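You operate a simulated robot arm through the tools that you are given. There is no shell and no other tool.

You run a simulated robot arm. Do the job below in one go: nothing can be reset, and whatever is moved stays where it is left.

TASK
Put things in order on the top of the teal bench. At the end: the brown filter stands where the white clip stood; the silver cup stands where the blue card stood; the green dome stands where the brown filter stood; the blue card from the top of the teal bench stands where the green dome stood; the white clip from the top of the teal bench is in the small grey tray; whatever was shut is shut again. Leave all else as you found it, and nothing knocked over.

It is judged by the outcome, as a careful person would: the job done as asked, and still so three seconds after it is handed in. It fails if anything else is knocked over, pushed out of place, dropped, spilled or broken.

THE ROBOT
A 6-joint arm with a two-finger gripper, fixed in place. Base frame: the origin is at the foot of the arm, x ahead of it, y to its left, z up; the work surface is at about z = 0. Readings come in mm, degrees, newtons and seconds.
With the tool pointing down near the work surface it reaches from about 180 to 480 mm from the base axis. Its first joint turns from -66.0 to 66.0 degrees. Payload 1.76 kg.
The tool frame sits at the grasp point between the pads (the TCP): z along the fingers, y along the line on which they close. The tips reach 29 mm beyond it. The gripper opens to 82 mm. The gripper's body begins 58 mm behind the TCP.
Orientation is told as [roll, pitch, yaw] about the base's x, y, z axes, in that order, counted from this pose: with the fingers straight down and closing along the base's y, the tool's x points along the base's -x, its y along +y and its z along -z.

THE INTERFACE
- The arm moves only by the tool send_rows. Its arguments are lists of equal length, an entry for each row: "gripper": the gripper command, from -1 (shut) to 1 (fully open), values between in proportion; "delta_pos": the shift along the tool's x, y, z in units of 200 mm (1.0 is 200 mm), a list of three; "rot": the turn, a rotation vector about the tool's x, y, z in units of 90 degrees (1.0 is 90 degrees), a list of three. In form: {"gripper": [gripper, ...], "delta_pos": [[tx, ty, tz], ...], "rot": [[wx, wy, wz], ...]}. A call has 1 to 20 rows; each row is the pose to reach, as a shift and turn from the pose commanded when the call began, along the tool's axes at that moment. A call with a number of a shift or a turn outside -1 to 1 is refused whole. Rows are played at 5 a second. More than 50 mm and 8.6 degrees between two rows, or a gripper value outside its range, and nothing of the call is played. Where a pose cannot be reached the arm comes as near as it can. A force on the tool above 40 N (or 10 N above the force at the start of the call, whichever is more), or a blocked arm, ends the call early, and 0.2 s more pass. Each finger halts on what it meets, pressing with about 34 N; the grip force reading is that of the motor and also rises with nothing between the fingers. The clock runs only during rows and for 0.2 s after the last one: add rows that repeat a pose to give the fingers time. The reply holds the time, the measured pose of the TCP, the force on the tool along the base axes, the opening and the grip force, in the units named above and with some noise, with the torque about the TCP (base axes, N m) and any sound that the robot's microphone picked up, and new pictures: "views" is both (left out), scene, wrist or none.
- Cameras (640 x 400 px; columns grow to the right, rows downward): "scene" is fixed at [68.1, 355, 409.5]; the picture's right is [-0.57, -0.82, 0.00], its down [-0.59, 0.40, -0.70] and it looks along [0.58, -0.40, -0.71] (base axes); focal length 214 px, centre (320, 200). "wrist" rides on the gripper at [79, 4, -89] in the tool frame; the picture's right is [-0.05, 1.00, 0.00], its down [-0.71, -0.04, -0.71] and it looks along [-0.71, -0.04, 0.71] (tool axes); focal length 256 px, centre (320, 200). There is no depth. A picture from a camera that has moved, and an enlarged one, comes with that camera's place and axes in the base frame and with its lens.
- enlarge(camera, box): a new picture of the part [left, top, right, bottom] of that camera's present view, enlarged. No time passes.
- hand_in(): hands the job in; it is judged then, once.

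Places have to be worked out from the pictures, the camera data and where the tool is seen. Open the gripper and draw the arm clear of the work before you hand the job in, unless the task says otherwise.

The tools are called after "Emit:" by a JSON object that holds its "method" and its "body". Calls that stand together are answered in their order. send_rows: Moves the arm, as the interface text tells. Its arguments: {"type":"object","properties":{"gripper":{"type":"array"},"delta_pos":{"type":"array"},"rot":{"type":"array"},"views":{"type":"string","enum":["both","scene","wrist","none"]}},"required":["gripper","delta_pos","rot"]} The other tools are called the same way: enlarge (camera, box) takes an enlarged picture of a part of a camera's view; hand_in () hands the job in.

At the start:

```text
t: 0.0
ee_pos: [293.8, -48.7, 301.7]
ee_rot: [0.0, -0.1, 0.0]
wrist_force: [0.4, 0.8, 0.1]
moment: [0.02, 0.01, 0.02]
gripper_width: 81.8
gripper_force: 0.1
```

scene: 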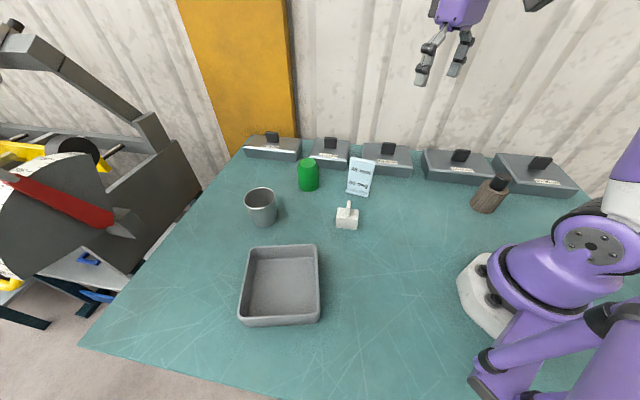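
wrist: 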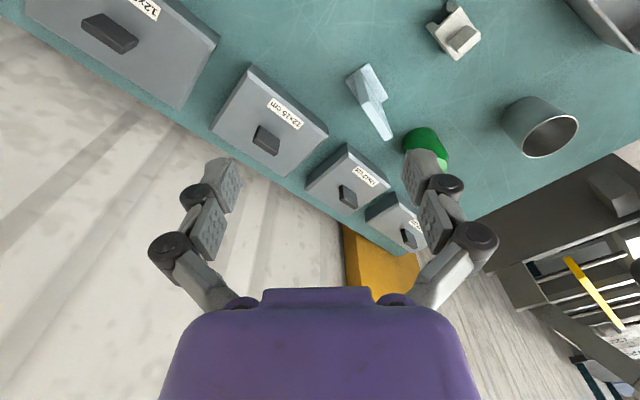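

I start by looking closer at the objects on the bench before any motion.

Emit:
{"method": "enlarge", "body": {"camera": "scene", "box": [230, 120, 390, 240]}}

Emit:
{"method": "enlarge", "body": {"camera": "scene", "box": [380, 130, 600, 250]}}

Emit:
{"method": "enlarge", "body": {"camera": "wrist", "box": [320, 0, 640, 200]}}

Emit:
{"method": "enlarge", "body": {"camera": "scene", "box": [220, 220, 340, 340]}}

```text
3.33 times, centred on (310, 180) of scene
camera zoom: at [68.1, 355.0, 409.5], right [-0.57, -0.82, 0.0], down [-0.59, 0.4, -0.7], along [0.58, -0.4, -0.71], focal length 715 px, centre (353, 267)
```

zoom: 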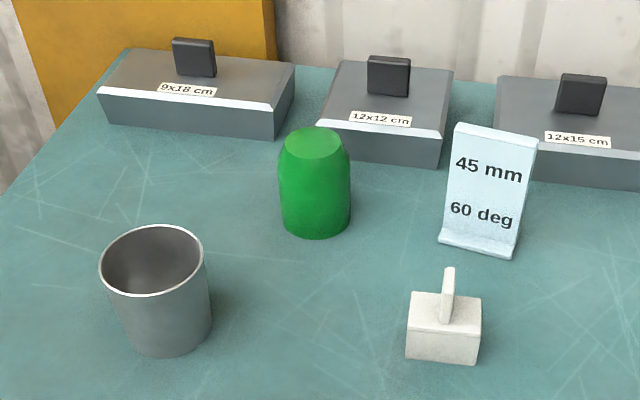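

```text
2.91 times, centred on (490, 190) of scene
camera zoom: at [68.1, 355.0, 409.5], right [-0.57, -0.82, 0.0], down [-0.59, 0.4, -0.7], along [0.58, -0.4, -0.71], focal length 624 px, centre (-174, 229)
```

zoom: 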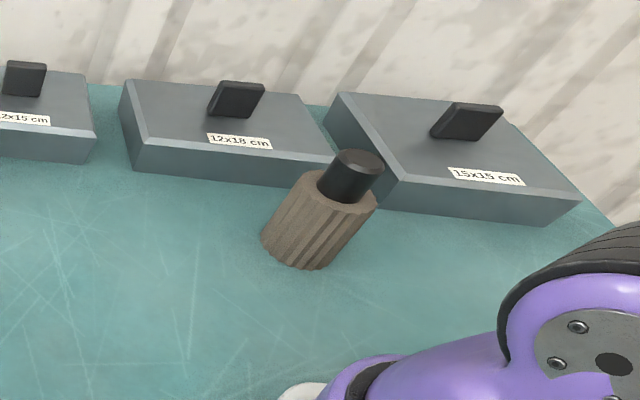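

```text
2.00 times, centred on (480, 100) of wrist
camera zoom: at [213.3, -43.5, 390.8], right [0.05, 1.0, 0.0], down [0.7, -0.04, 0.71], along [0.71, -0.04, -0.71], focal length 512 px, centre (0, 400)
```

zoom: 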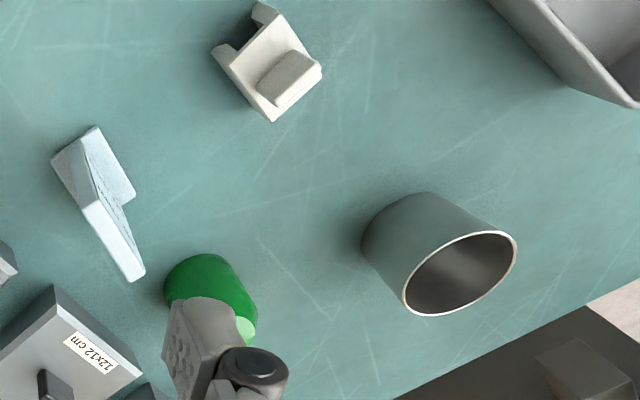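

```text
3.33 times, centred on (280, 280) of scene
camera zoom: at [68.1, 355.0, 409.5], right [-0.57, -0.82, 0.0], down [-0.59, 0.4, -0.7], along [0.58, -0.4, -0.71], focal length 715 px, centre (453, -67)
```

zoom: 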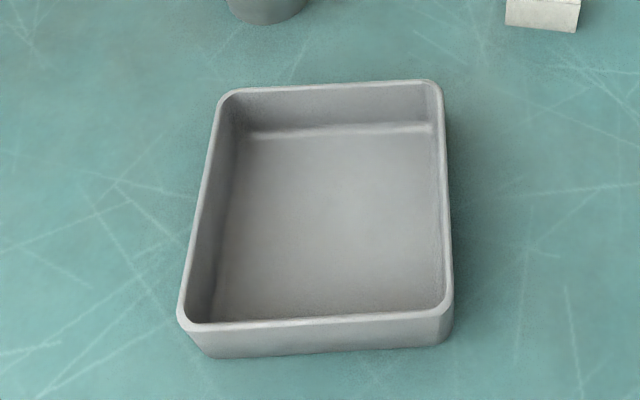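

Rough places from the pictures: clip ~(285,135), dome ~(470,115), card ~(360,25), cup ~(428,275), filter ~(141,-206), tray ~(253,317). I move above the clip at a safe height for a better look.

Emit:
{"method": "send_rows", "body": {"gripper": [1, 1, 1, 1, 1, 1, 1], "delta_pos": [[0.01, 0.14, 0.1], [0.02, 0.28, 0.2], [0.03, 0.42, 0.3], [0.05, 0.56, 0.4], [0.06, 0.7, 0.5], [0.07, 0.85, 0.6], [0.07, 0.85, 0.6]], "rot": [[0, 0, 0], [0, 0, 0], [0, 0, 0], [0, 0, 0], [0, 0, 0], [0, 0, 0], [0, 0, 0]], "views": "both"}}

```text
t: 1.6
ee_pos: [278.9, 121.3, 180.7]
ee_rot: [0.1, -0.1, -0.1]
wrist_force: [0.6, 0.2, 0.6]
moment: [0.01, 0.0, -0.01]
gripper_width: 81.8
gripper_force: 0.1
camera wrist: at [199.1, 126.6, 270.0], right [0.05, 1.0, 0.0], down [0.7, -0.04, 0.71], along [0.71, -0.04, -0.71], focal length 256 px, centre (320, 200)
```

scene: 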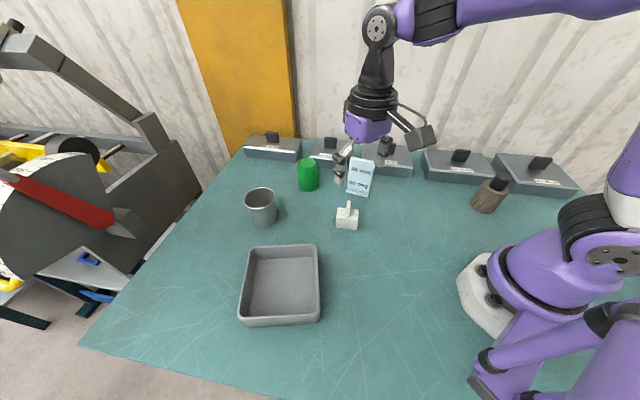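
wrist: 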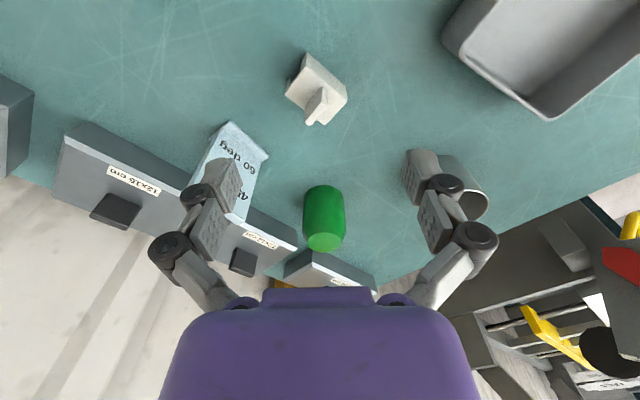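

The clip is right ahead of the tool now. I enlarge it to measure its footprint and heading.

Emit:
{"method": "enlarge", "body": {"camera": "wrist", "box": [260, 30, 380, 140]}}

Emit:
{"method": "enlarge", "body": {"camera": "wrist", "box": [160, 100, 480, 280]}}

Emit:
{"method": "enlarge", "body": {"camera": "scene", "box": [320, 190, 380, 240]}}

```text
3.64 times, centred on (320, 85) of wrist
camera zoom: at [199.1, 126.6, 270.0], right [0.05, 1.0, 0.0], down [0.7, -0.04, 0.71], along [0.71, -0.04, -0.71], focal length 931 px, centre (320, 618)
```

zoom: 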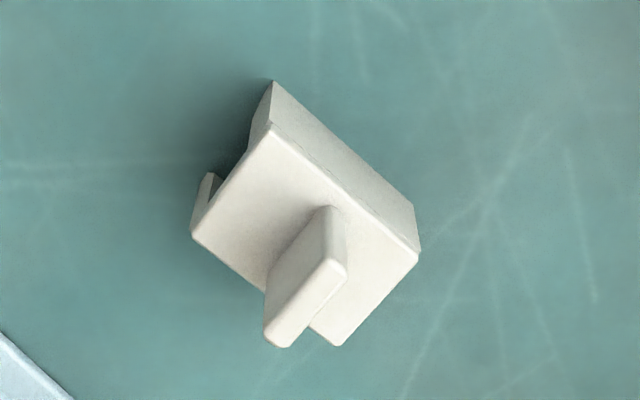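

```text
2.00 times, centred on (320, 190) of wrist
camera zoom: at [199.1, 126.6, 270.0], right [0.05, 1.0, 0.0], down [0.7, -0.04, 0.71], along [0.71, -0.04, -0.71], focal length 512 px, centre (320, 220)
```

zoom: 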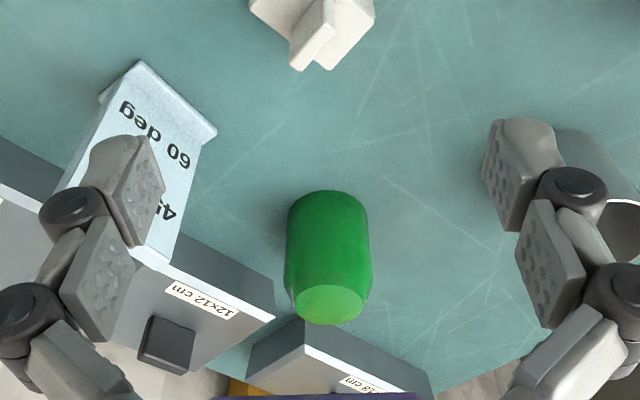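

```text
8.00 times, centred on (350, 215) of scene
camera zoom: at [68.1, 355.0, 409.5], right [-0.57, -0.82, 0.0], down [-0.59, 0.4, -0.7], along [0.58, -0.4, -0.71], focal length 1716 px, centre (80, 80)
```

zoom: 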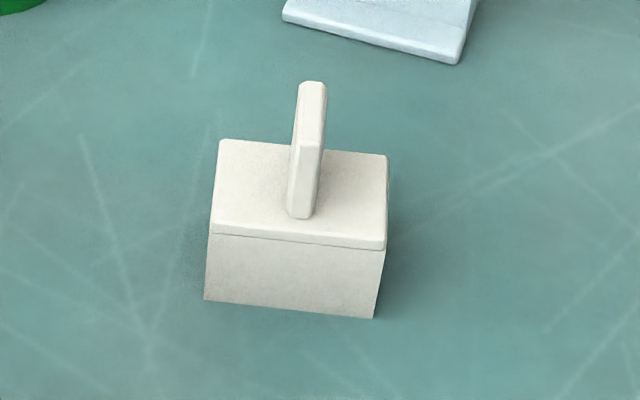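

The clip is a 50×36×31 mm channel with a thin upright fin (top at about z=58) around (302,113), the fin's thin side lying along about 50° in plan. I turn to yaw −40° and come to just above the fin.

Emit:
{"method": "send_rows", "body": {"gripper": [1, 1, 1, 1, 1, 1, 1], "delta_pos": [[-0.02, -0.01, 0.06], [-0.04, -0.015, 0.12], [-0.06, -0.02, 0.18], [-0.08, -0.03, 0.26], [-0.1, -0.035, 0.34], [-0.115, -0.04, 0.4], [-0.115, -0.04, 0.4]], "rot": [[0, 0, 0.08], [0, 0, 0.16], [0, 0, 0.24], [0, 0, 0.32], [0, 0, 0.4], [0, 0, 0.444], [0, 0, 0.444]], "views": "both"}}

```text
t: 3.2
ee_pos: [303.0, 112.4, 102.5]
ee_rot: [0.1, -0.1, -40.0]
wrist_force: [0.2, -0.5, -0.3]
moment: [-0.01, 0.0, 0.01]
gripper_width: 81.9
gripper_force: 0.0
camera wrist: at [244.3, 168.2, 190.7], right [0.68, 0.73, 0.0], down [0.51, -0.48, 0.71], along [0.52, -0.48, -0.71], focal length 256 px, centre (320, 200)
```

scene: 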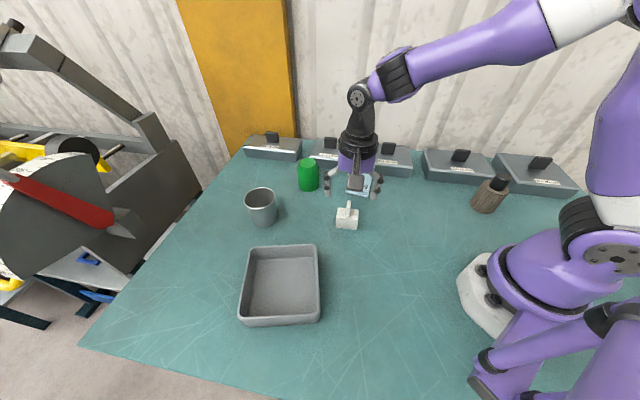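
wrist: 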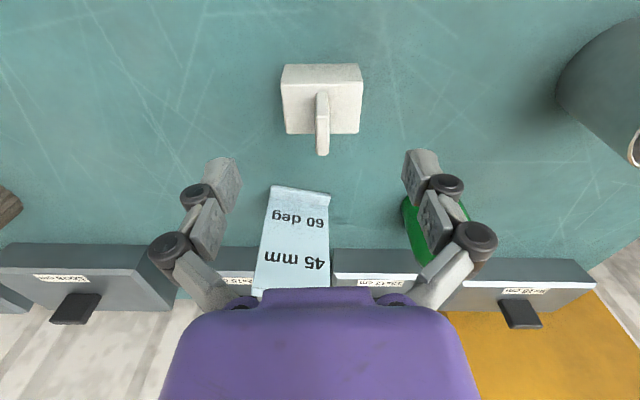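

Yaw reads −40° and the fin looks in line with the view. I enlarge to check the fin's centring between the fingers.

Emit:
{"method": "enlarge", "body": {"camera": "wrist", "box": [260, 50, 390, 170]}}

```text
3.33 times, centred on (325, 110) of wrist
camera zoom: at [244.3, 168.2, 190.7], right [0.68, 0.73, 0.0], down [0.51, -0.48, 0.71], along [0.52, -0.48, -0.71], focal length 853 px, centre (303, 500)
```

zoom: 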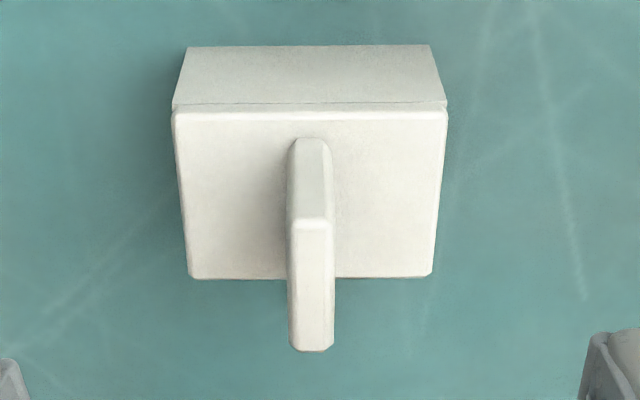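

The fin is centred within 1–2 mm between the fingers. I descend until the tips are a few mm above the clip's top and close on the fin.

Emit:
{"method": "send_rows", "body": {"gripper": [1, 1, 1, 1, -1, -1, -1, -1], "delta_pos": [[0, 0.004, 0.07], [0, 0.004, 0.14], [0, 0.004, 0.19], [0, 0.004, 0.19], [0, 0.004, 0.19], [0, 0.004, 0.19], [0, 0.004, 0.19], [0, 0.004, 0.19]], "rot": [[0, 0, 0], [0, 0, 0], [0, 0, 0], [0, 0, 0], [0, 0, 0], [0, 0, 0], [0, 0, 0], [0, 0, 0]], "views": "both"}}

```text
t: 5.0
ee_pos: [304.2, 114.1, 63.8]
ee_rot: [0.2, -0.1, -39.9]
wrist_force: [2.0, 2.1, 12.1]
moment: [-0.03, -0.07, 0.01]
gripper_width: 6.7
gripper_force: 34.2
camera wrist: at [245.0, 168.8, 152.7], right [0.68, 0.73, 0.0], down [0.51, -0.48, 0.71], along [0.52, -0.48, -0.71], focal length 256 px, centre (320, 200)
```

scene: 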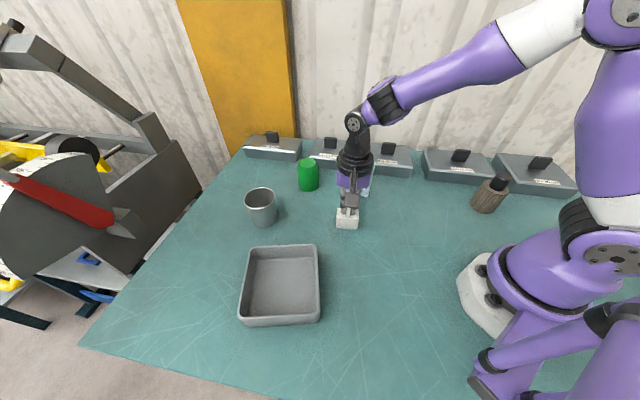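
wrist: 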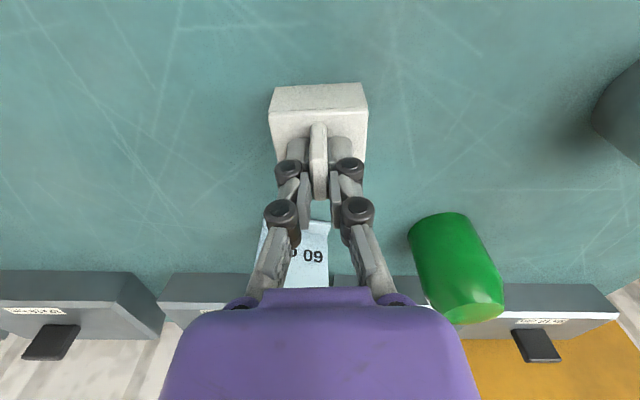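

The grip holds the fin (6.7 mm, 34 N). I lift straight up and check the clip comes along.

Emit:
{"method": "send_rows", "body": {"gripper": [-1, -1, -1, -1, -1], "delta_pos": [[0, 0.0, -0.05], [0, 0.0, -0.17], [0, 0.0, -0.32], [0, 0.0, -0.45], [0, 0.0, -0.45]], "rot": [[0, 0, 0], [0, 0, 0], [0, 0, 0], [0, 0, 0], [0, 0, 0]], "views": "both"}}

```text
t: 6.2
ee_pos: [303.3, 114.3, 154.2]
ee_rot: [0.1, -0.1, -40.0]
wrist_force: [0.4, 0.5, -0.2]
moment: [0.02, -0.01, -0.01]
gripper_width: 6.9
gripper_force: 33.8
camera wrist: at [245.3, 170.0, 243.7], right [0.68, 0.73, 0.0], down [0.52, -0.48, 0.71], along [0.52, -0.48, -0.71], focal length 256 px, centre (320, 200)
```

scene: 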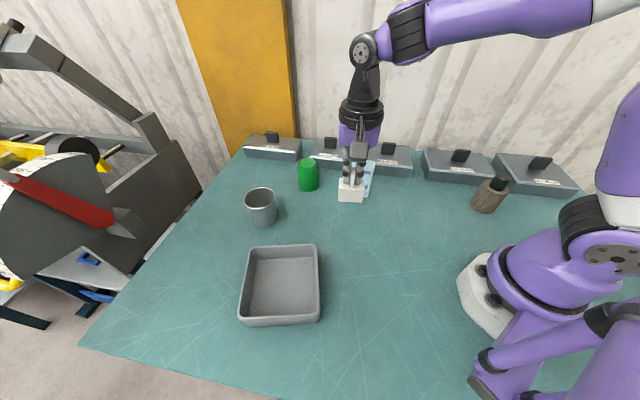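
wrist: 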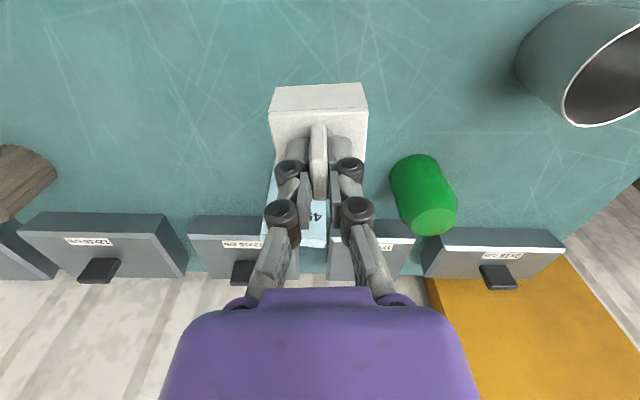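

The clip came up cleanly. I carry it at this height to above the tray.

Emit:
{"method": "send_rows", "body": {"gripper": [-1, -1, -1, -1, -1, -1, -1, -1], "delta_pos": [[0.08, 0.06, 0], [0.22, 0.16, 0], [0.38, 0.28, 0], [0.54, 0.4, 0], [0.7, 0.52, 0], [0.79, 0.585, 0], [0.83, 0.615, 0], [0.83, 0.615, 0]], "rot": [[0, 0, 0], [0, 0, 0], [0, 0, 0], [0, 0, 0], [0, 0, 0], [0, 0, 0], [0, 0, 0], [0, 0, 0]], "views": "both"}}

```text
t: 8.0
ee_pos: [254.8, 316.4, 154.6]
ee_rot: [0.1, -0.1, -40.0]
wrist_force: [-0.1, -0.5, -1.9]
moment: [-0.02, 0.02, 0.0]
gripper_width: 6.4
gripper_force: 33.9
camera wrist: at [196.6, 371.4, 242.6], right [0.68, 0.73, 0.0], down [0.52, -0.48, 0.71], along [0.52, -0.48, -0.71], focal length 256 px, centre (320, 200)
```

scene: 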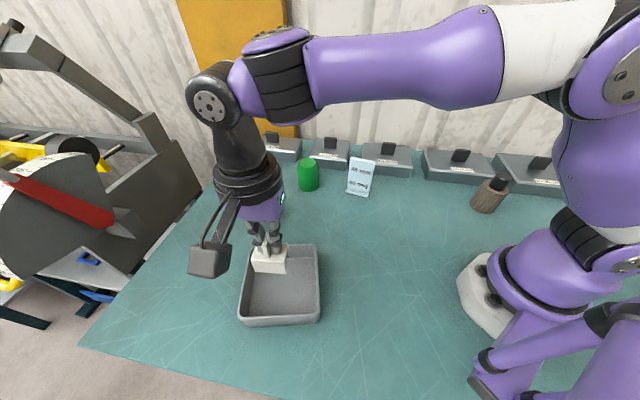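
wrist: 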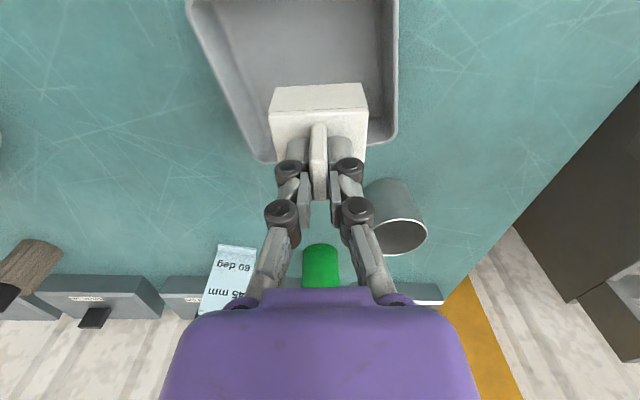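

The clip hangs over the tray interior (tray centre ~(247,314), rim ~42 mm). I descend toward the floor, slowing near the end to feel contact.

Emit:
{"method": "send_rows", "body": {"gripper": [-1, -1, -1, -1, -1, -1], "delta_pos": [[0.016, -0.027, 0.08], [0.016, -0.027, 0.2], [0.016, -0.027, 0.3], [0.016, -0.027, 0.37], [0.016, -0.027, 0.4], [0.016, -0.027, 0.405]], "rot": [[0, 0, 0], [0, 0, 0], [0, 0, 0], [0, 0, 0], [0, 0, 0], [0, 0, 0]], "views": "both"}}

```text
t: 9.4
ee_pos: [249.0, 314.5, 73.8]
ee_rot: [0.2, 0.0, -40.1]
wrist_force: [-0.1, 1.1, -0.1]
moment: [0.01, 0.0, -0.02]
gripper_width: 6.5
gripper_force: 33.7
camera wrist: at [191.0, 368.9, 161.8], right [0.68, 0.73, 0.0], down [0.52, -0.48, 0.71], along [0.52, -0.48, -0.71], focal length 256 px, centre (320, 200)
```

scene: 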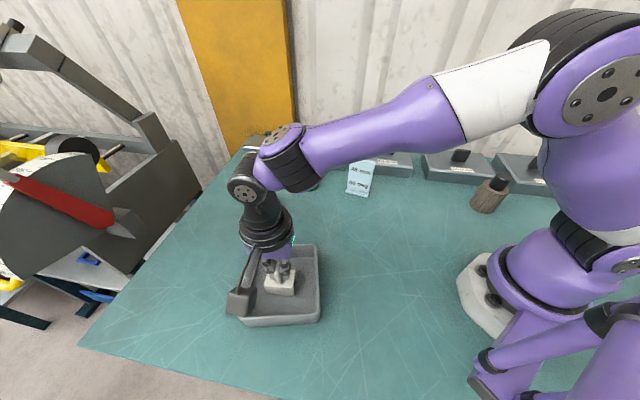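
wrist: 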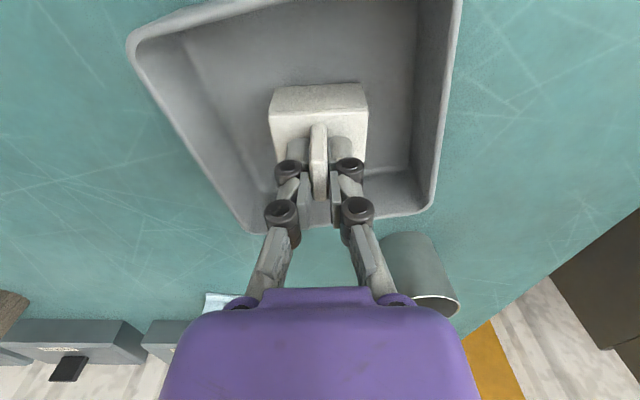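

No contact yet at z=73.8, and the clip is well inside the tray. I go down a few mm more in small steps.

Emit:
{"method": "send_rows", "body": {"gripper": [-1, -1, -1, -1], "delta_pos": [[0, 0, 0.01], [0, 0, 0.018], [0, 0, 0.024], [0, 0, 0.024]], "rot": [[0, 0, 0], [0, 0, 0], [0, 0, 0], [0, 0, 0]], "views": "none"}}

```text
t: 10.4
ee_pos: [249.1, 313.4, 68.2]
ee_rot: [0.1, -0.1, -40.0]
wrist_force: [-0.9, -3.9, 14.3]
moment: [-0.22, -0.02, -0.01]
gripper_width: 6.9
gripper_force: 33.5
```

Contact with the tray floor (about 14 N). I open the fingers only part way, so they stay clear of the tray walls, then rise.

Emit:
{"method": "send_rows", "body": {"gripper": [-0.9, -0.6, -0.3, -0.3, -0.3, -0.3, -0.3], "delta_pos": [[0, 0, -0.003], [0, 0, -0.004], [0, 0, -0.005], [0, 0, -0.005], [0, 0, -0.1], [0, 0, -0.3], [0, 0, -0.5]], "rot": [[0, 0, 0], [0, 0, 0], [0, 0, 0], [0, 0, 0], [0, 0, 0], [0, 0, 0], [0, 0, 0]], "views": "both"}}

```text
t: 12.0
ee_pos: [248.7, 311.5, 168.4]
ee_rot: [0.1, 0.0, -40.0]
wrist_force: [0.3, -1.0, -0.3]
moment: [0.01, 0.02, 0.0]
gripper_width: 28.7
gripper_force: 0.0
camera wrist: at [190.5, 367.2, 257.8], right [0.68, 0.73, 0.0], down [0.52, -0.48, 0.71], along [0.52, -0.48, -0.71], focal length 256 px, centre (320, 200)
```

scene: 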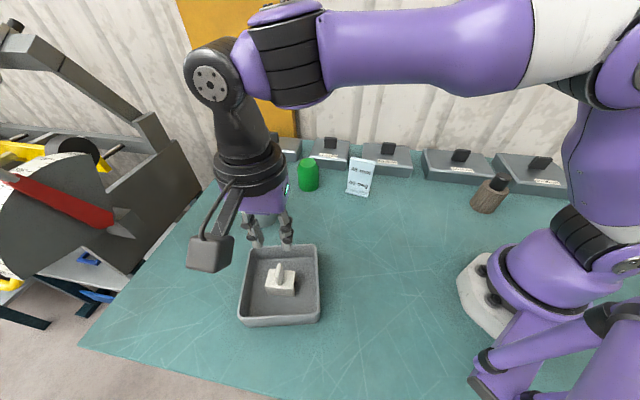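
wrist: 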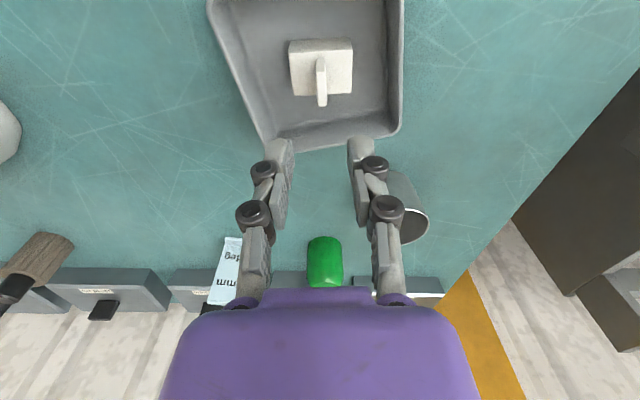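

The clip stands in the tray. Now I head for the brown filter, first swinging back at a safe height.

Emit:
{"method": "send_rows", "body": {"gripper": [-0.3, 0, 1, 1, 1, 1, 1], "delta_pos": [[-0.05, -0.04, -0.1], [-0.2, -0.14, -0.2], [-0.36, -0.25, -0.3], [-0.52, -0.36, -0.35], [-0.67, -0.46, -0.38], [-0.777, -0.53, -0.4], [-0.777, -0.53, -0.4]], "rot": [[0, 0, 0], [0, 0, 0], [0, 0, 0], [0, 0, 0], [0, 0, 0], [0, 0, 0], [0, 0, 0]], "views": "both"}}

```text
t: 13.6
ee_pos: [300.2, 129.9, 249.5]
ee_rot: [0.0, -0.1, -39.9]
wrist_force: [0.7, 0.1, 0.7]
moment: [0.01, 0.0, -0.01]
gripper_width: 81.9
gripper_force: 0.1
camera wrist: at [241.7, 184.6, 338.0], right [0.68, 0.73, 0.0], down [0.52, -0.48, 0.71], along [0.52, -0.48, -0.71], focal length 256 px, centre (320, 200)
```

scene: 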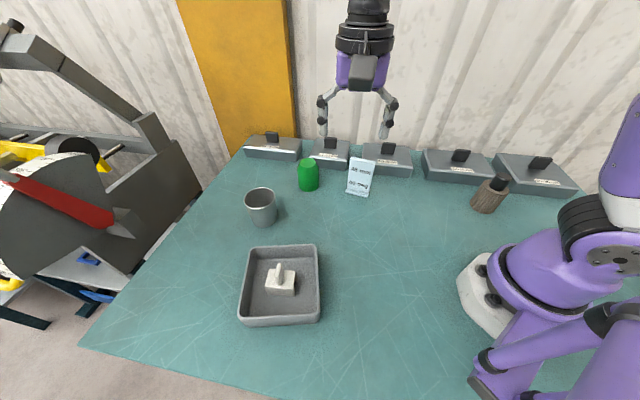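
wrist: 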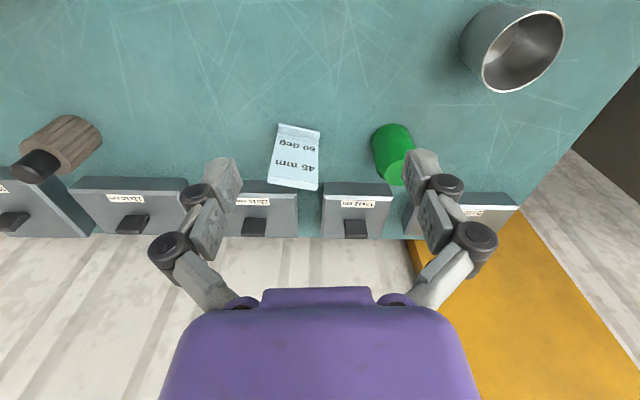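

A good overview of the whole row. I enlarge the card, dome, cup and filter parts for measuring.

Emit:
{"method": "enlarge", "body": {"camera": "wrist", "box": [240, 90, 440, 215]}}

Emit:
{"method": "enlarge", "body": {"camera": "wrist", "box": [440, 0, 600, 100]}}

Emit:
{"method": "enlarge", "body": {"camera": "wrist", "box": [0, 90, 200, 250]}}

```text
3.20 times, centred on (340, 152) of wrist
camera zoom: at [241.7, 184.6, 338.0], right [0.68, 0.73, 0.0], down [0.52, -0.48, 0.71], along [0.52, -0.48, -0.71], focal length 819 px, centre (256, 352)
```

zoom: 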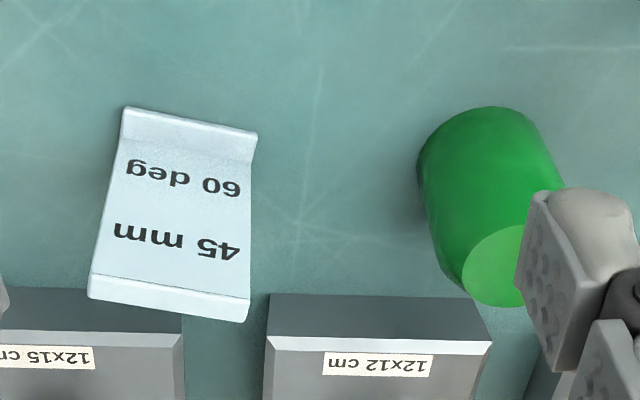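

```text
4.00 times, centred on (520, 50) of wrist
camera zoom: at [241.7, 184.6, 338.0], right [0.68, 0.73, 0.0], down [0.52, -0.48, 0.71], along [0.52, -0.48, -0.71], focal length 1024 px, centre (-480, 800)
```

zoom: 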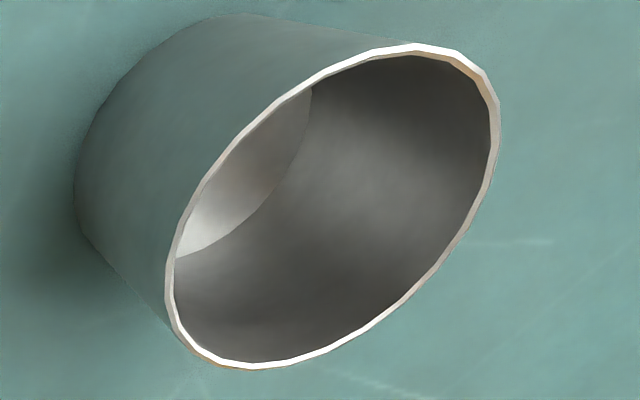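

```text
2.50 times, centred on (100, 170) of wrist
camera zoom: at [241.7, 184.6, 338.0], right [0.68, 0.73, 0.0], down [0.52, -0.48, 0.71], along [0.52, -0.48, -0.71], focal length 640 px, centre (870, 275)
```

zoom: 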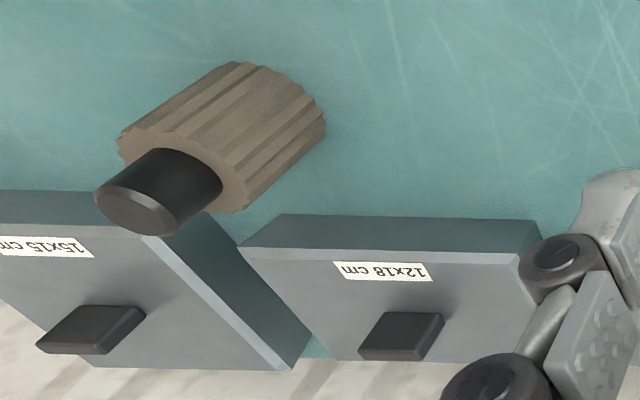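

All positions agree between the cameras (filter ~(143,−205), with ~90 mm of free space to the boxes behind). I move on toward the filter in two stages.

Emit:
{"method": "send_rows", "body": {"gripper": [1, 1, 1, 1, 1, 1], "delta_pos": [[-0.03, -0.1, 0], [-0.08, -0.28, 0], [-0.13, -0.48, 0], [-0.18, -0.68, 0], [-0.22, -0.82, 0], [-0.24, -0.894, 0]], "rot": [[0, 0, 0], [0, 0, 0], [0, 0, 0], [0, 0, 0], [0, 0, 0], [0, 0, 0]], "views": "none"}}

Emit:
{"method": "send_rows", "body": {"gripper": [1, 1, 1, 1, 1, 1, 1], "delta_pos": [[-0.03, -0.1, 0.02], [-0.08, -0.28, 0.06], [-0.13, -0.48, 0.12], [-0.18, -0.68, 0.18], [-0.22, -0.82, 0.22], [-0.24, -0.894, 0.25], [-0.24, -0.894, 0.25]], "rot": [[0, 0, 0], [0, 0, 0], [0, 0, 0], [0, 0, 0], [0, 0, 0], [0, 0, 0], [0, 0, 0]], "views": "both"}}

```text
t: 15.0
ee_pos: [221.8, -37.6, 248.2]
ee_rot: [-0.1, -0.1, -40.0]
wrist_force: [0.2, -0.4, 0.7]
moment: [-0.01, 0.03, 0.01]
gripper_width: 82.2
gripper_force: 0.1
```

```text
t: 16.6
ee_pos: [143.9, -203.1, 198.4]
ee_rot: [0.2, -0.1, -39.9]
wrist_force: [-1.1, -0.5, -0.3]
moment: [-0.02, -0.03, -0.02]
gripper_width: 82.0
gripper_force: 0.0
camera wrist: at [85.2, -148.8, 286.6], right [0.68, 0.73, 0.0], down [0.52, -0.48, 0.71], along [0.52, -0.48, -0.71], focal length 256 px, centre (320, 200)
```

scene: 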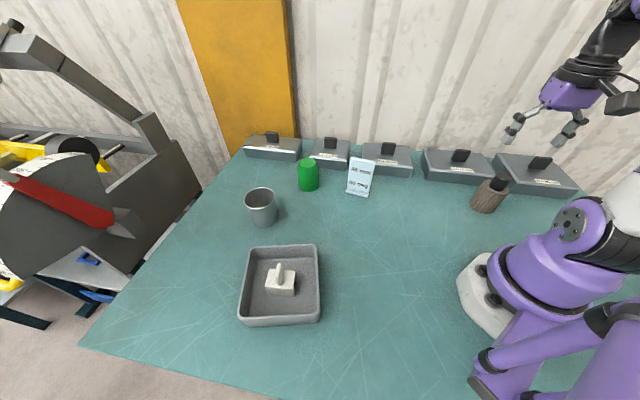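
wrist: 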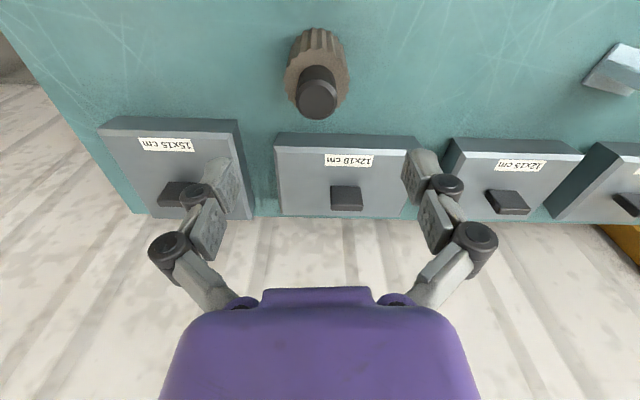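

Emit:
{"method": "enlarge", "body": {"camera": "wrist", "box": [260, 10, 380, 130]}}

```text
3.33 times, centred on (320, 70) of wrist
camera zoom: at [85.2, -148.8, 286.6], right [0.68, 0.73, 0.0], down [0.52, -0.48, 0.71], along [0.52, -0.48, -0.71], focal length 853 px, centre (320, 633)
```

zoom: 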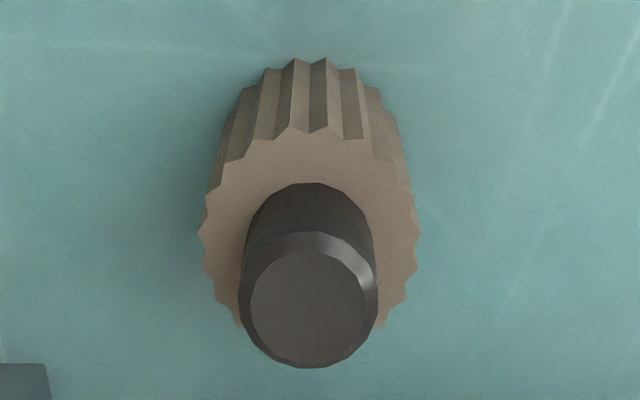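

The filter is a ridged ~53 mm body (top ~z 67) with a ~31 mm black stem (top ~z 96), about 3 mm off the tool axis. I correct and descend part way to check alignment.

Emit:
{"method": "send_rows", "body": {"gripper": [1, 1, 1, 1], "delta_pos": [[-0.008, -0.01, 0.1], [-0.013, -0.016, 0.22], [-0.013, -0.016, 0.3], [-0.013, -0.016, 0.3]], "rot": [[0, 0, 0], [0, 0, 0], [0, 0, 0], [0, 0, 0]], "views": "both"}}

```text
t: 17.6
ee_pos: [147.1, -208.1, 138.7]
ee_rot: [0.1, 0.0, -39.9]
wrist_force: [-0.8, 0.9, -0.7]
moment: [-0.01, 0.03, 0.02]
gripper_width: 82.0
gripper_force: 0.1
camera wrist: at [87.5, -153.1, 226.8], right [0.68, 0.73, 0.0], down [0.52, -0.48, 0.71], along [0.52, -0.48, -0.71], focal length 256 px, centre (320, 200)
```

scene: 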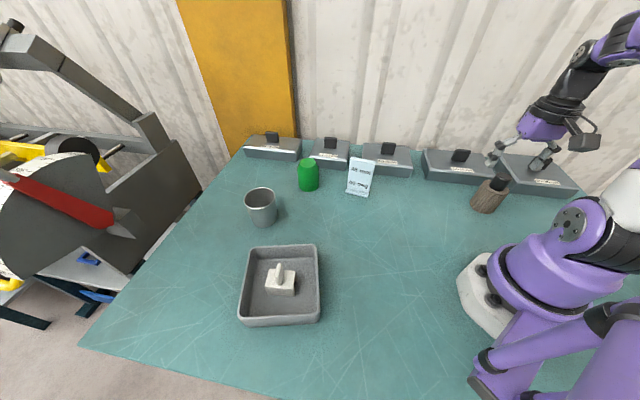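
wrist: 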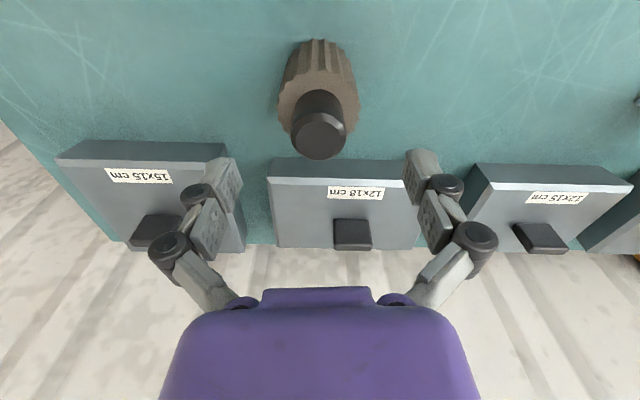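

Checking the stem's position relative to the fingers in an enlarged view.

Emit:
{"method": "enlarge", "body": {"camera": "wrist", "box": [250, 30, 390, 170]}}

Emit:
{"method": "enlarge", "body": {"camera": "scene", "box": [450, 120, 560, 220]}}

```text
2.86 times, centred on (320, 100) of wrist
camera zoom: at [87.5, -153.1, 226.8], right [0.68, 0.73, 0.0], down [0.52, -0.48, 0.71], along [0.52, -0.48, -0.71], focal length 731 px, centre (320, 486)
```

zoom: 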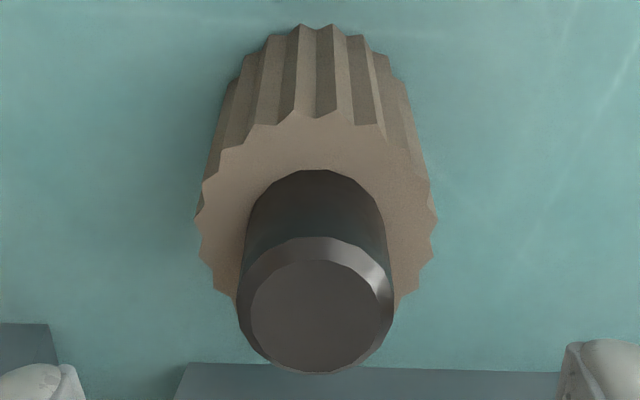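

```text
4.00 times, centred on (505, 170) of scene
camera zoom: at [68.1, 355.0, 409.5], right [-0.57, -0.82, 0.0], down [-0.59, 0.4, -0.7], along [0.58, -0.4, -0.71], focal length 858 px, centre (-420, 320)
```

zoom: 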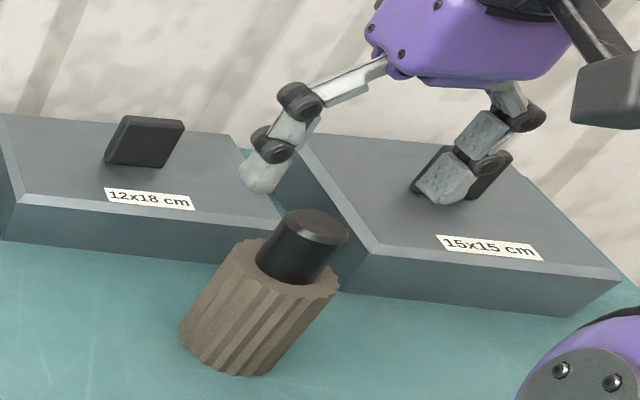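

The stem is centred within ~2 mm. I descend to TCP z≈103 (tips above the ridged body) and close on the stem.

Emit:
{"method": "send_rows", "body": {"gripper": [1, 1, 1, 1, -1, -1, -1, -1], "delta_pos": [[0.006, -0.005, 0.06], [0.006, -0.005, 0.12], [0.006, -0.005, 0.173], [0.006, -0.005, 0.173], [0.006, -0.005, 0.173], [0.006, -0.005, 0.173], [0.006, -0.005, 0.173], [0.006, -0.005, 0.173]], "rot": [[0, 0, 0], [0, 0, 0], [0, 0, 0], [0, 0, 0], [0, 0, 0], [0, 0, 0], [0, 0, 0], [0, 0, 0]], "views": "both"}}

```text
t: 19.4
ee_pos: [144.6, -209.1, 106.1]
ee_rot: [0.0, -0.2, -39.9]
wrist_force: [1.2, -1.6, 23.7]
moment: [-0.08, -0.1, -0.02]
gripper_width: 30.6
gripper_force: 34.1
camera wrist: at [85.3, -154.3, 193.6], right [0.68, 0.73, 0.0], down [0.51, -0.48, 0.71], along [0.52, -0.48, -0.7], focal length 256 px, centre (320, 200)
```

scene: 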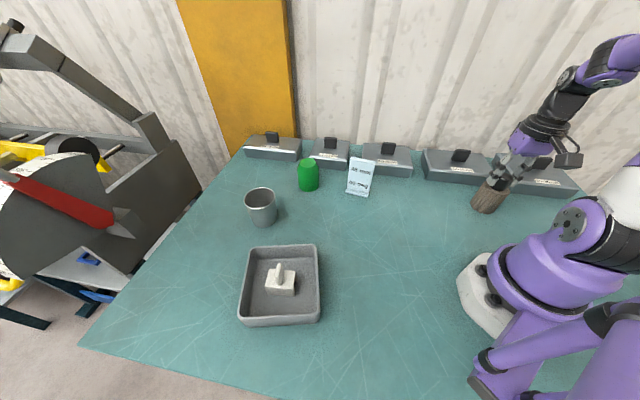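
wrist: 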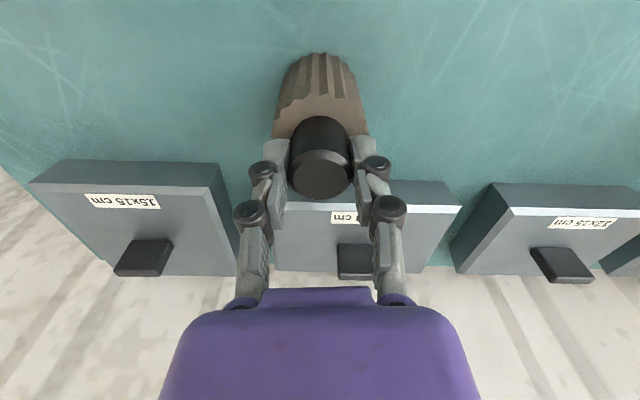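

The stem is gripped (30.6 mm, 34 N). I lift straight up and then carry the filter back toward the clip's old place at a height clear of the card.

Emit:
{"method": "send_rows", "body": {"gripper": [-1, -1, -1, -1, -1], "delta_pos": [[0, 0, -0.03], [0, 0, -0.15], [0, 0, -0.35], [0, 0, -0.55], [0, 0, -0.6]], "rot": [[0, 0, 0], [0, 0, 0], [0, 0, 0], [0, 0, 0], [0, 0, 0]], "views": "both"}}

```text
t: 20.6
ee_pos: [141.8, -208.0, 223.8]
ee_rot: [0.2, -0.2, -40.0]
wrist_force: [0.9, -0.9, -0.9]
moment: [0.02, 0.0, 0.0]
gripper_width: 30.3
gripper_force: 34.1
camera wrist: at [83.4, -153.8, 311.9], right [0.68, 0.73, 0.0], down [0.52, -0.48, 0.71], along [0.52, -0.48, -0.71], focal length 256 px, centre (320, 200)
```

scene: 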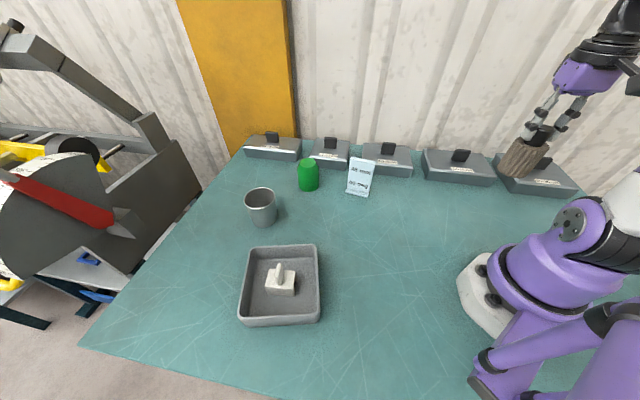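
wrist: 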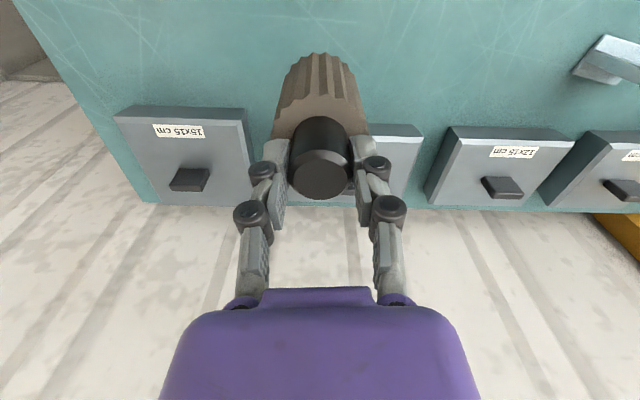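

The filter hangs straight and steady. I carry it in two stages to above the clip's old place (~(302,115)).

Emit:
{"method": "send_rows", "body": {"gripper": [-1, -1, -1, -1, -1, -1], "delta_pos": [[0.02, 0.08, -0.02], [0.065, 0.26, -0.05], [0.115, 0.46, -0.08], [0.165, 0.66, -0.1], [0.2, 0.8, -0.1], [0.217, 0.8745, -0.1]], "rot": [[0, 0, 0], [0, 0, 0], [0, 0, 0], [0, 0, 0], [0, 0, 0], [0, 0, 0]], "views": "none"}}

Emit:
{"method": "send_rows", "body": {"gripper": [-1, -1, -1, -1, -1, -1, -1], "delta_pos": [[0.02, 0.08, 0], [0.065, 0.26, 0], [0.115, 0.46, 0], [0.165, 0.66, 0], [0.2, 0.8, 0], [0.217, 0.8745, 0], [0.217, 0.8745, 0]], "rot": [[0, 0, 0], [0, 0, 0], [0, 0, 0], [0, 0, 0], [0, 0, 0], [0, 0, 0], [0, 0, 0]], "views": "both"}}

```text
t: 22.0
ee_pos: [221.1, -46.0, 243.7]
ee_rot: [0.1, -0.2, -39.9]
wrist_force: [-0.1, -0.2, 0.1]
moment: [0.01, 0.0, -0.03]
gripper_width: 30.5
gripper_force: 33.5
```

```text
t: 23.6
ee_pos: [299.3, 114.1, 245.3]
ee_rot: [0.0, 0.0, -40.0]
wrist_force: [0.6, -0.5, -0.4]
moment: [-0.02, 0.0, -0.01]
gripper_width: 30.6
gripper_force: 33.4
camera wrist: at [241.1, 170.4, 333.9], right [0.68, 0.73, 0.0], down [0.52, -0.48, 0.71], along [0.52, -0.48, -0.71], focal length 256 px, centre (320, 200)
```

scene: 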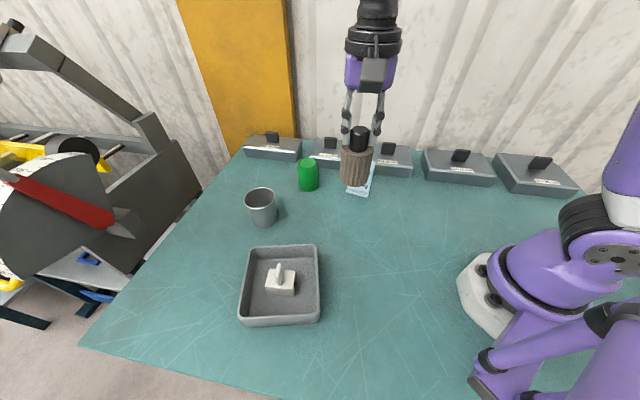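
wrist: 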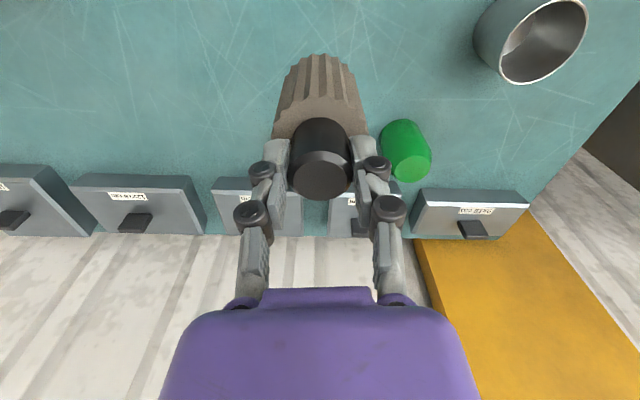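

Over the clip's old place; I descend with the filter to just above the bench.

Emit:
{"method": "send_rows", "body": {"gripper": [-1, -1, -1, -1, -1, -1], "delta_pos": [[-0.003, 0.008, 0.1], [-0.003, 0.008, 0.3], [-0.003, 0.008, 0.48], [-0.003, 0.008, 0.58], [-0.003, 0.008, 0.635], [-0.003, 0.008, 0.635]], "rot": [[0, 0, 0], [0, 0, 0], [0, 0, 0], [0, 0, 0], [0, 0, 0], [0, 0, 0]], "views": "both"}}

```text
t: 25.0
ee_pos: [301.7, 117.5, 117.2]
ee_rot: [0.1, -0.1, -40.0]
wrist_force: [-0.2, 0.1, -0.5]
moment: [0.02, -0.02, 0.02]
gripper_width: 30.2
gripper_force: 33.9
camera wrist: at [242.8, 171.3, 205.4], right [0.68, 0.73, 0.0], down [0.52, -0.48, 0.71], along [0.52, -0.48, -0.71], focal length 256 px, centre (320, 200)
```

scene: 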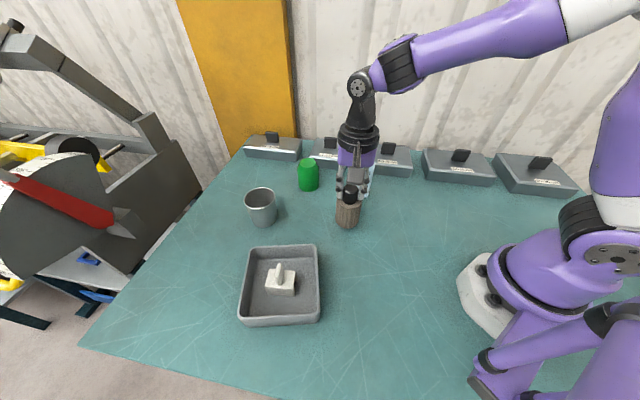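
wrist: 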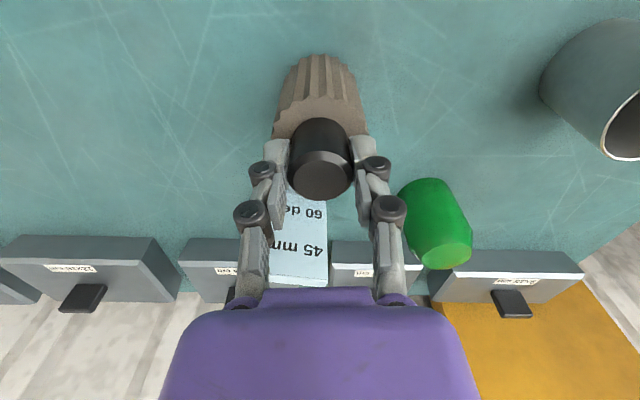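

Now I let it down the last ~11 mm in small steps and watch the force.

Emit:
{"method": "send_rows", "body": {"gripper": [-1, -1, -1, -1, -1], "delta_pos": [[0, 0, 0.025], [0, 0, 0.04], [0, 0, 0.05], [0, 0, 0.055], [0, 0, 0.055]], "rot": [[0, 0, 0], [0, 0, 0], [0, 0, 0], [0, 0, 0], [0, 0, 0]], "views": "scene"}}

```text
t: 26.2
ee_pos: [300.6, 117.2, 105.7]
ee_rot: [0.1, -0.1, -40.0]
wrist_force: [0.3, 0.2, -1.1]
moment: [0.0, 0.03, 0.0]
gripper_width: 30.5
gripper_force: 34.1
```

scene: 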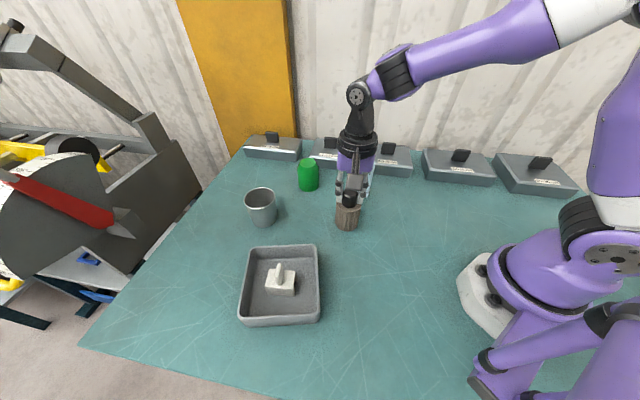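

Still no contact force; a further 1–3 mm in tiny steps.

Emit:
{"method": "send_rows", "body": {"gripper": [-1, -1, -1], "delta_pos": [[0, 0, 0.004], [0, 0, 0.009], [0, 0, 0.009]], "rot": [[0, 0, 0], [0, 0, 0], [0, 0, 0]], "views": "none"}}

```text
t: 27.0
ee_pos: [302.1, 117.3, 104.6]
ee_rot: [0.2, -0.2, -40.0]
wrist_force: [-5.2, -0.9, 26.7]
moment: [-0.12, 0.06, -0.09]
gripper_width: 30.1
gripper_force: 33.8
```

Contact felt (27 N): the filter is on the bench. I release and rise straight up.

Emit:
{"method": "send_rows", "body": {"gripper": [-0.5, 0, 0.5, 1, 1, 1, 1, 1], "delta_pos": [[0, 0, -0.008], [0, 0, -0.008], [0, 0, -0.008], [0, 0, -0.008], [0, 0, -0.1], [0, 0, -0.3], [0, 0, -0.5], [0, 0, -0.5]], "rot": [[0, 0, 0], [0, 0, 0], [0, 0, 0], [0, 0, 0], [0, 0, 0], [0, 0, 0], [0, 0, 0], [0, 0, 0]], "views": "both"}}

```text
t: 28.8
ee_pos: [301.4, 116.2, 203.5]
ee_rot: [0.1, -0.1, -40.0]
wrist_force: [0.5, -0.6, -0.1]
moment: [0.0, 0.01, -0.04]
gripper_width: 81.9
gripper_force: 0.1
camera wrist: at [242.8, 171.5, 291.4], right [0.68, 0.73, 0.0], down [0.52, -0.48, 0.71], along [0.52, -0.48, -0.71], focal length 256 px, centre (320, 200)
```

scene: 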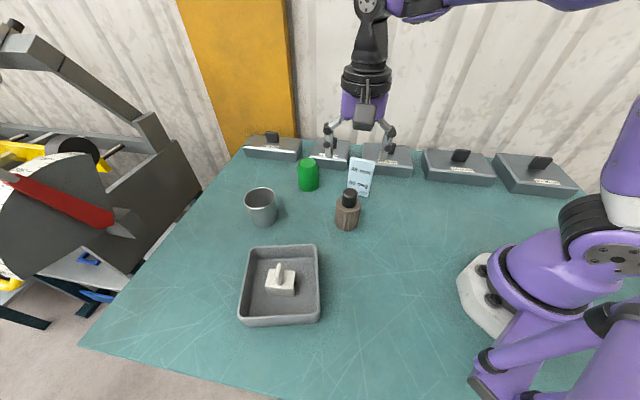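
wrist: 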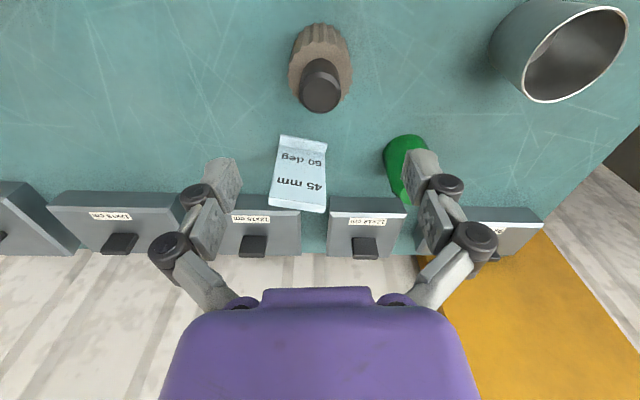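

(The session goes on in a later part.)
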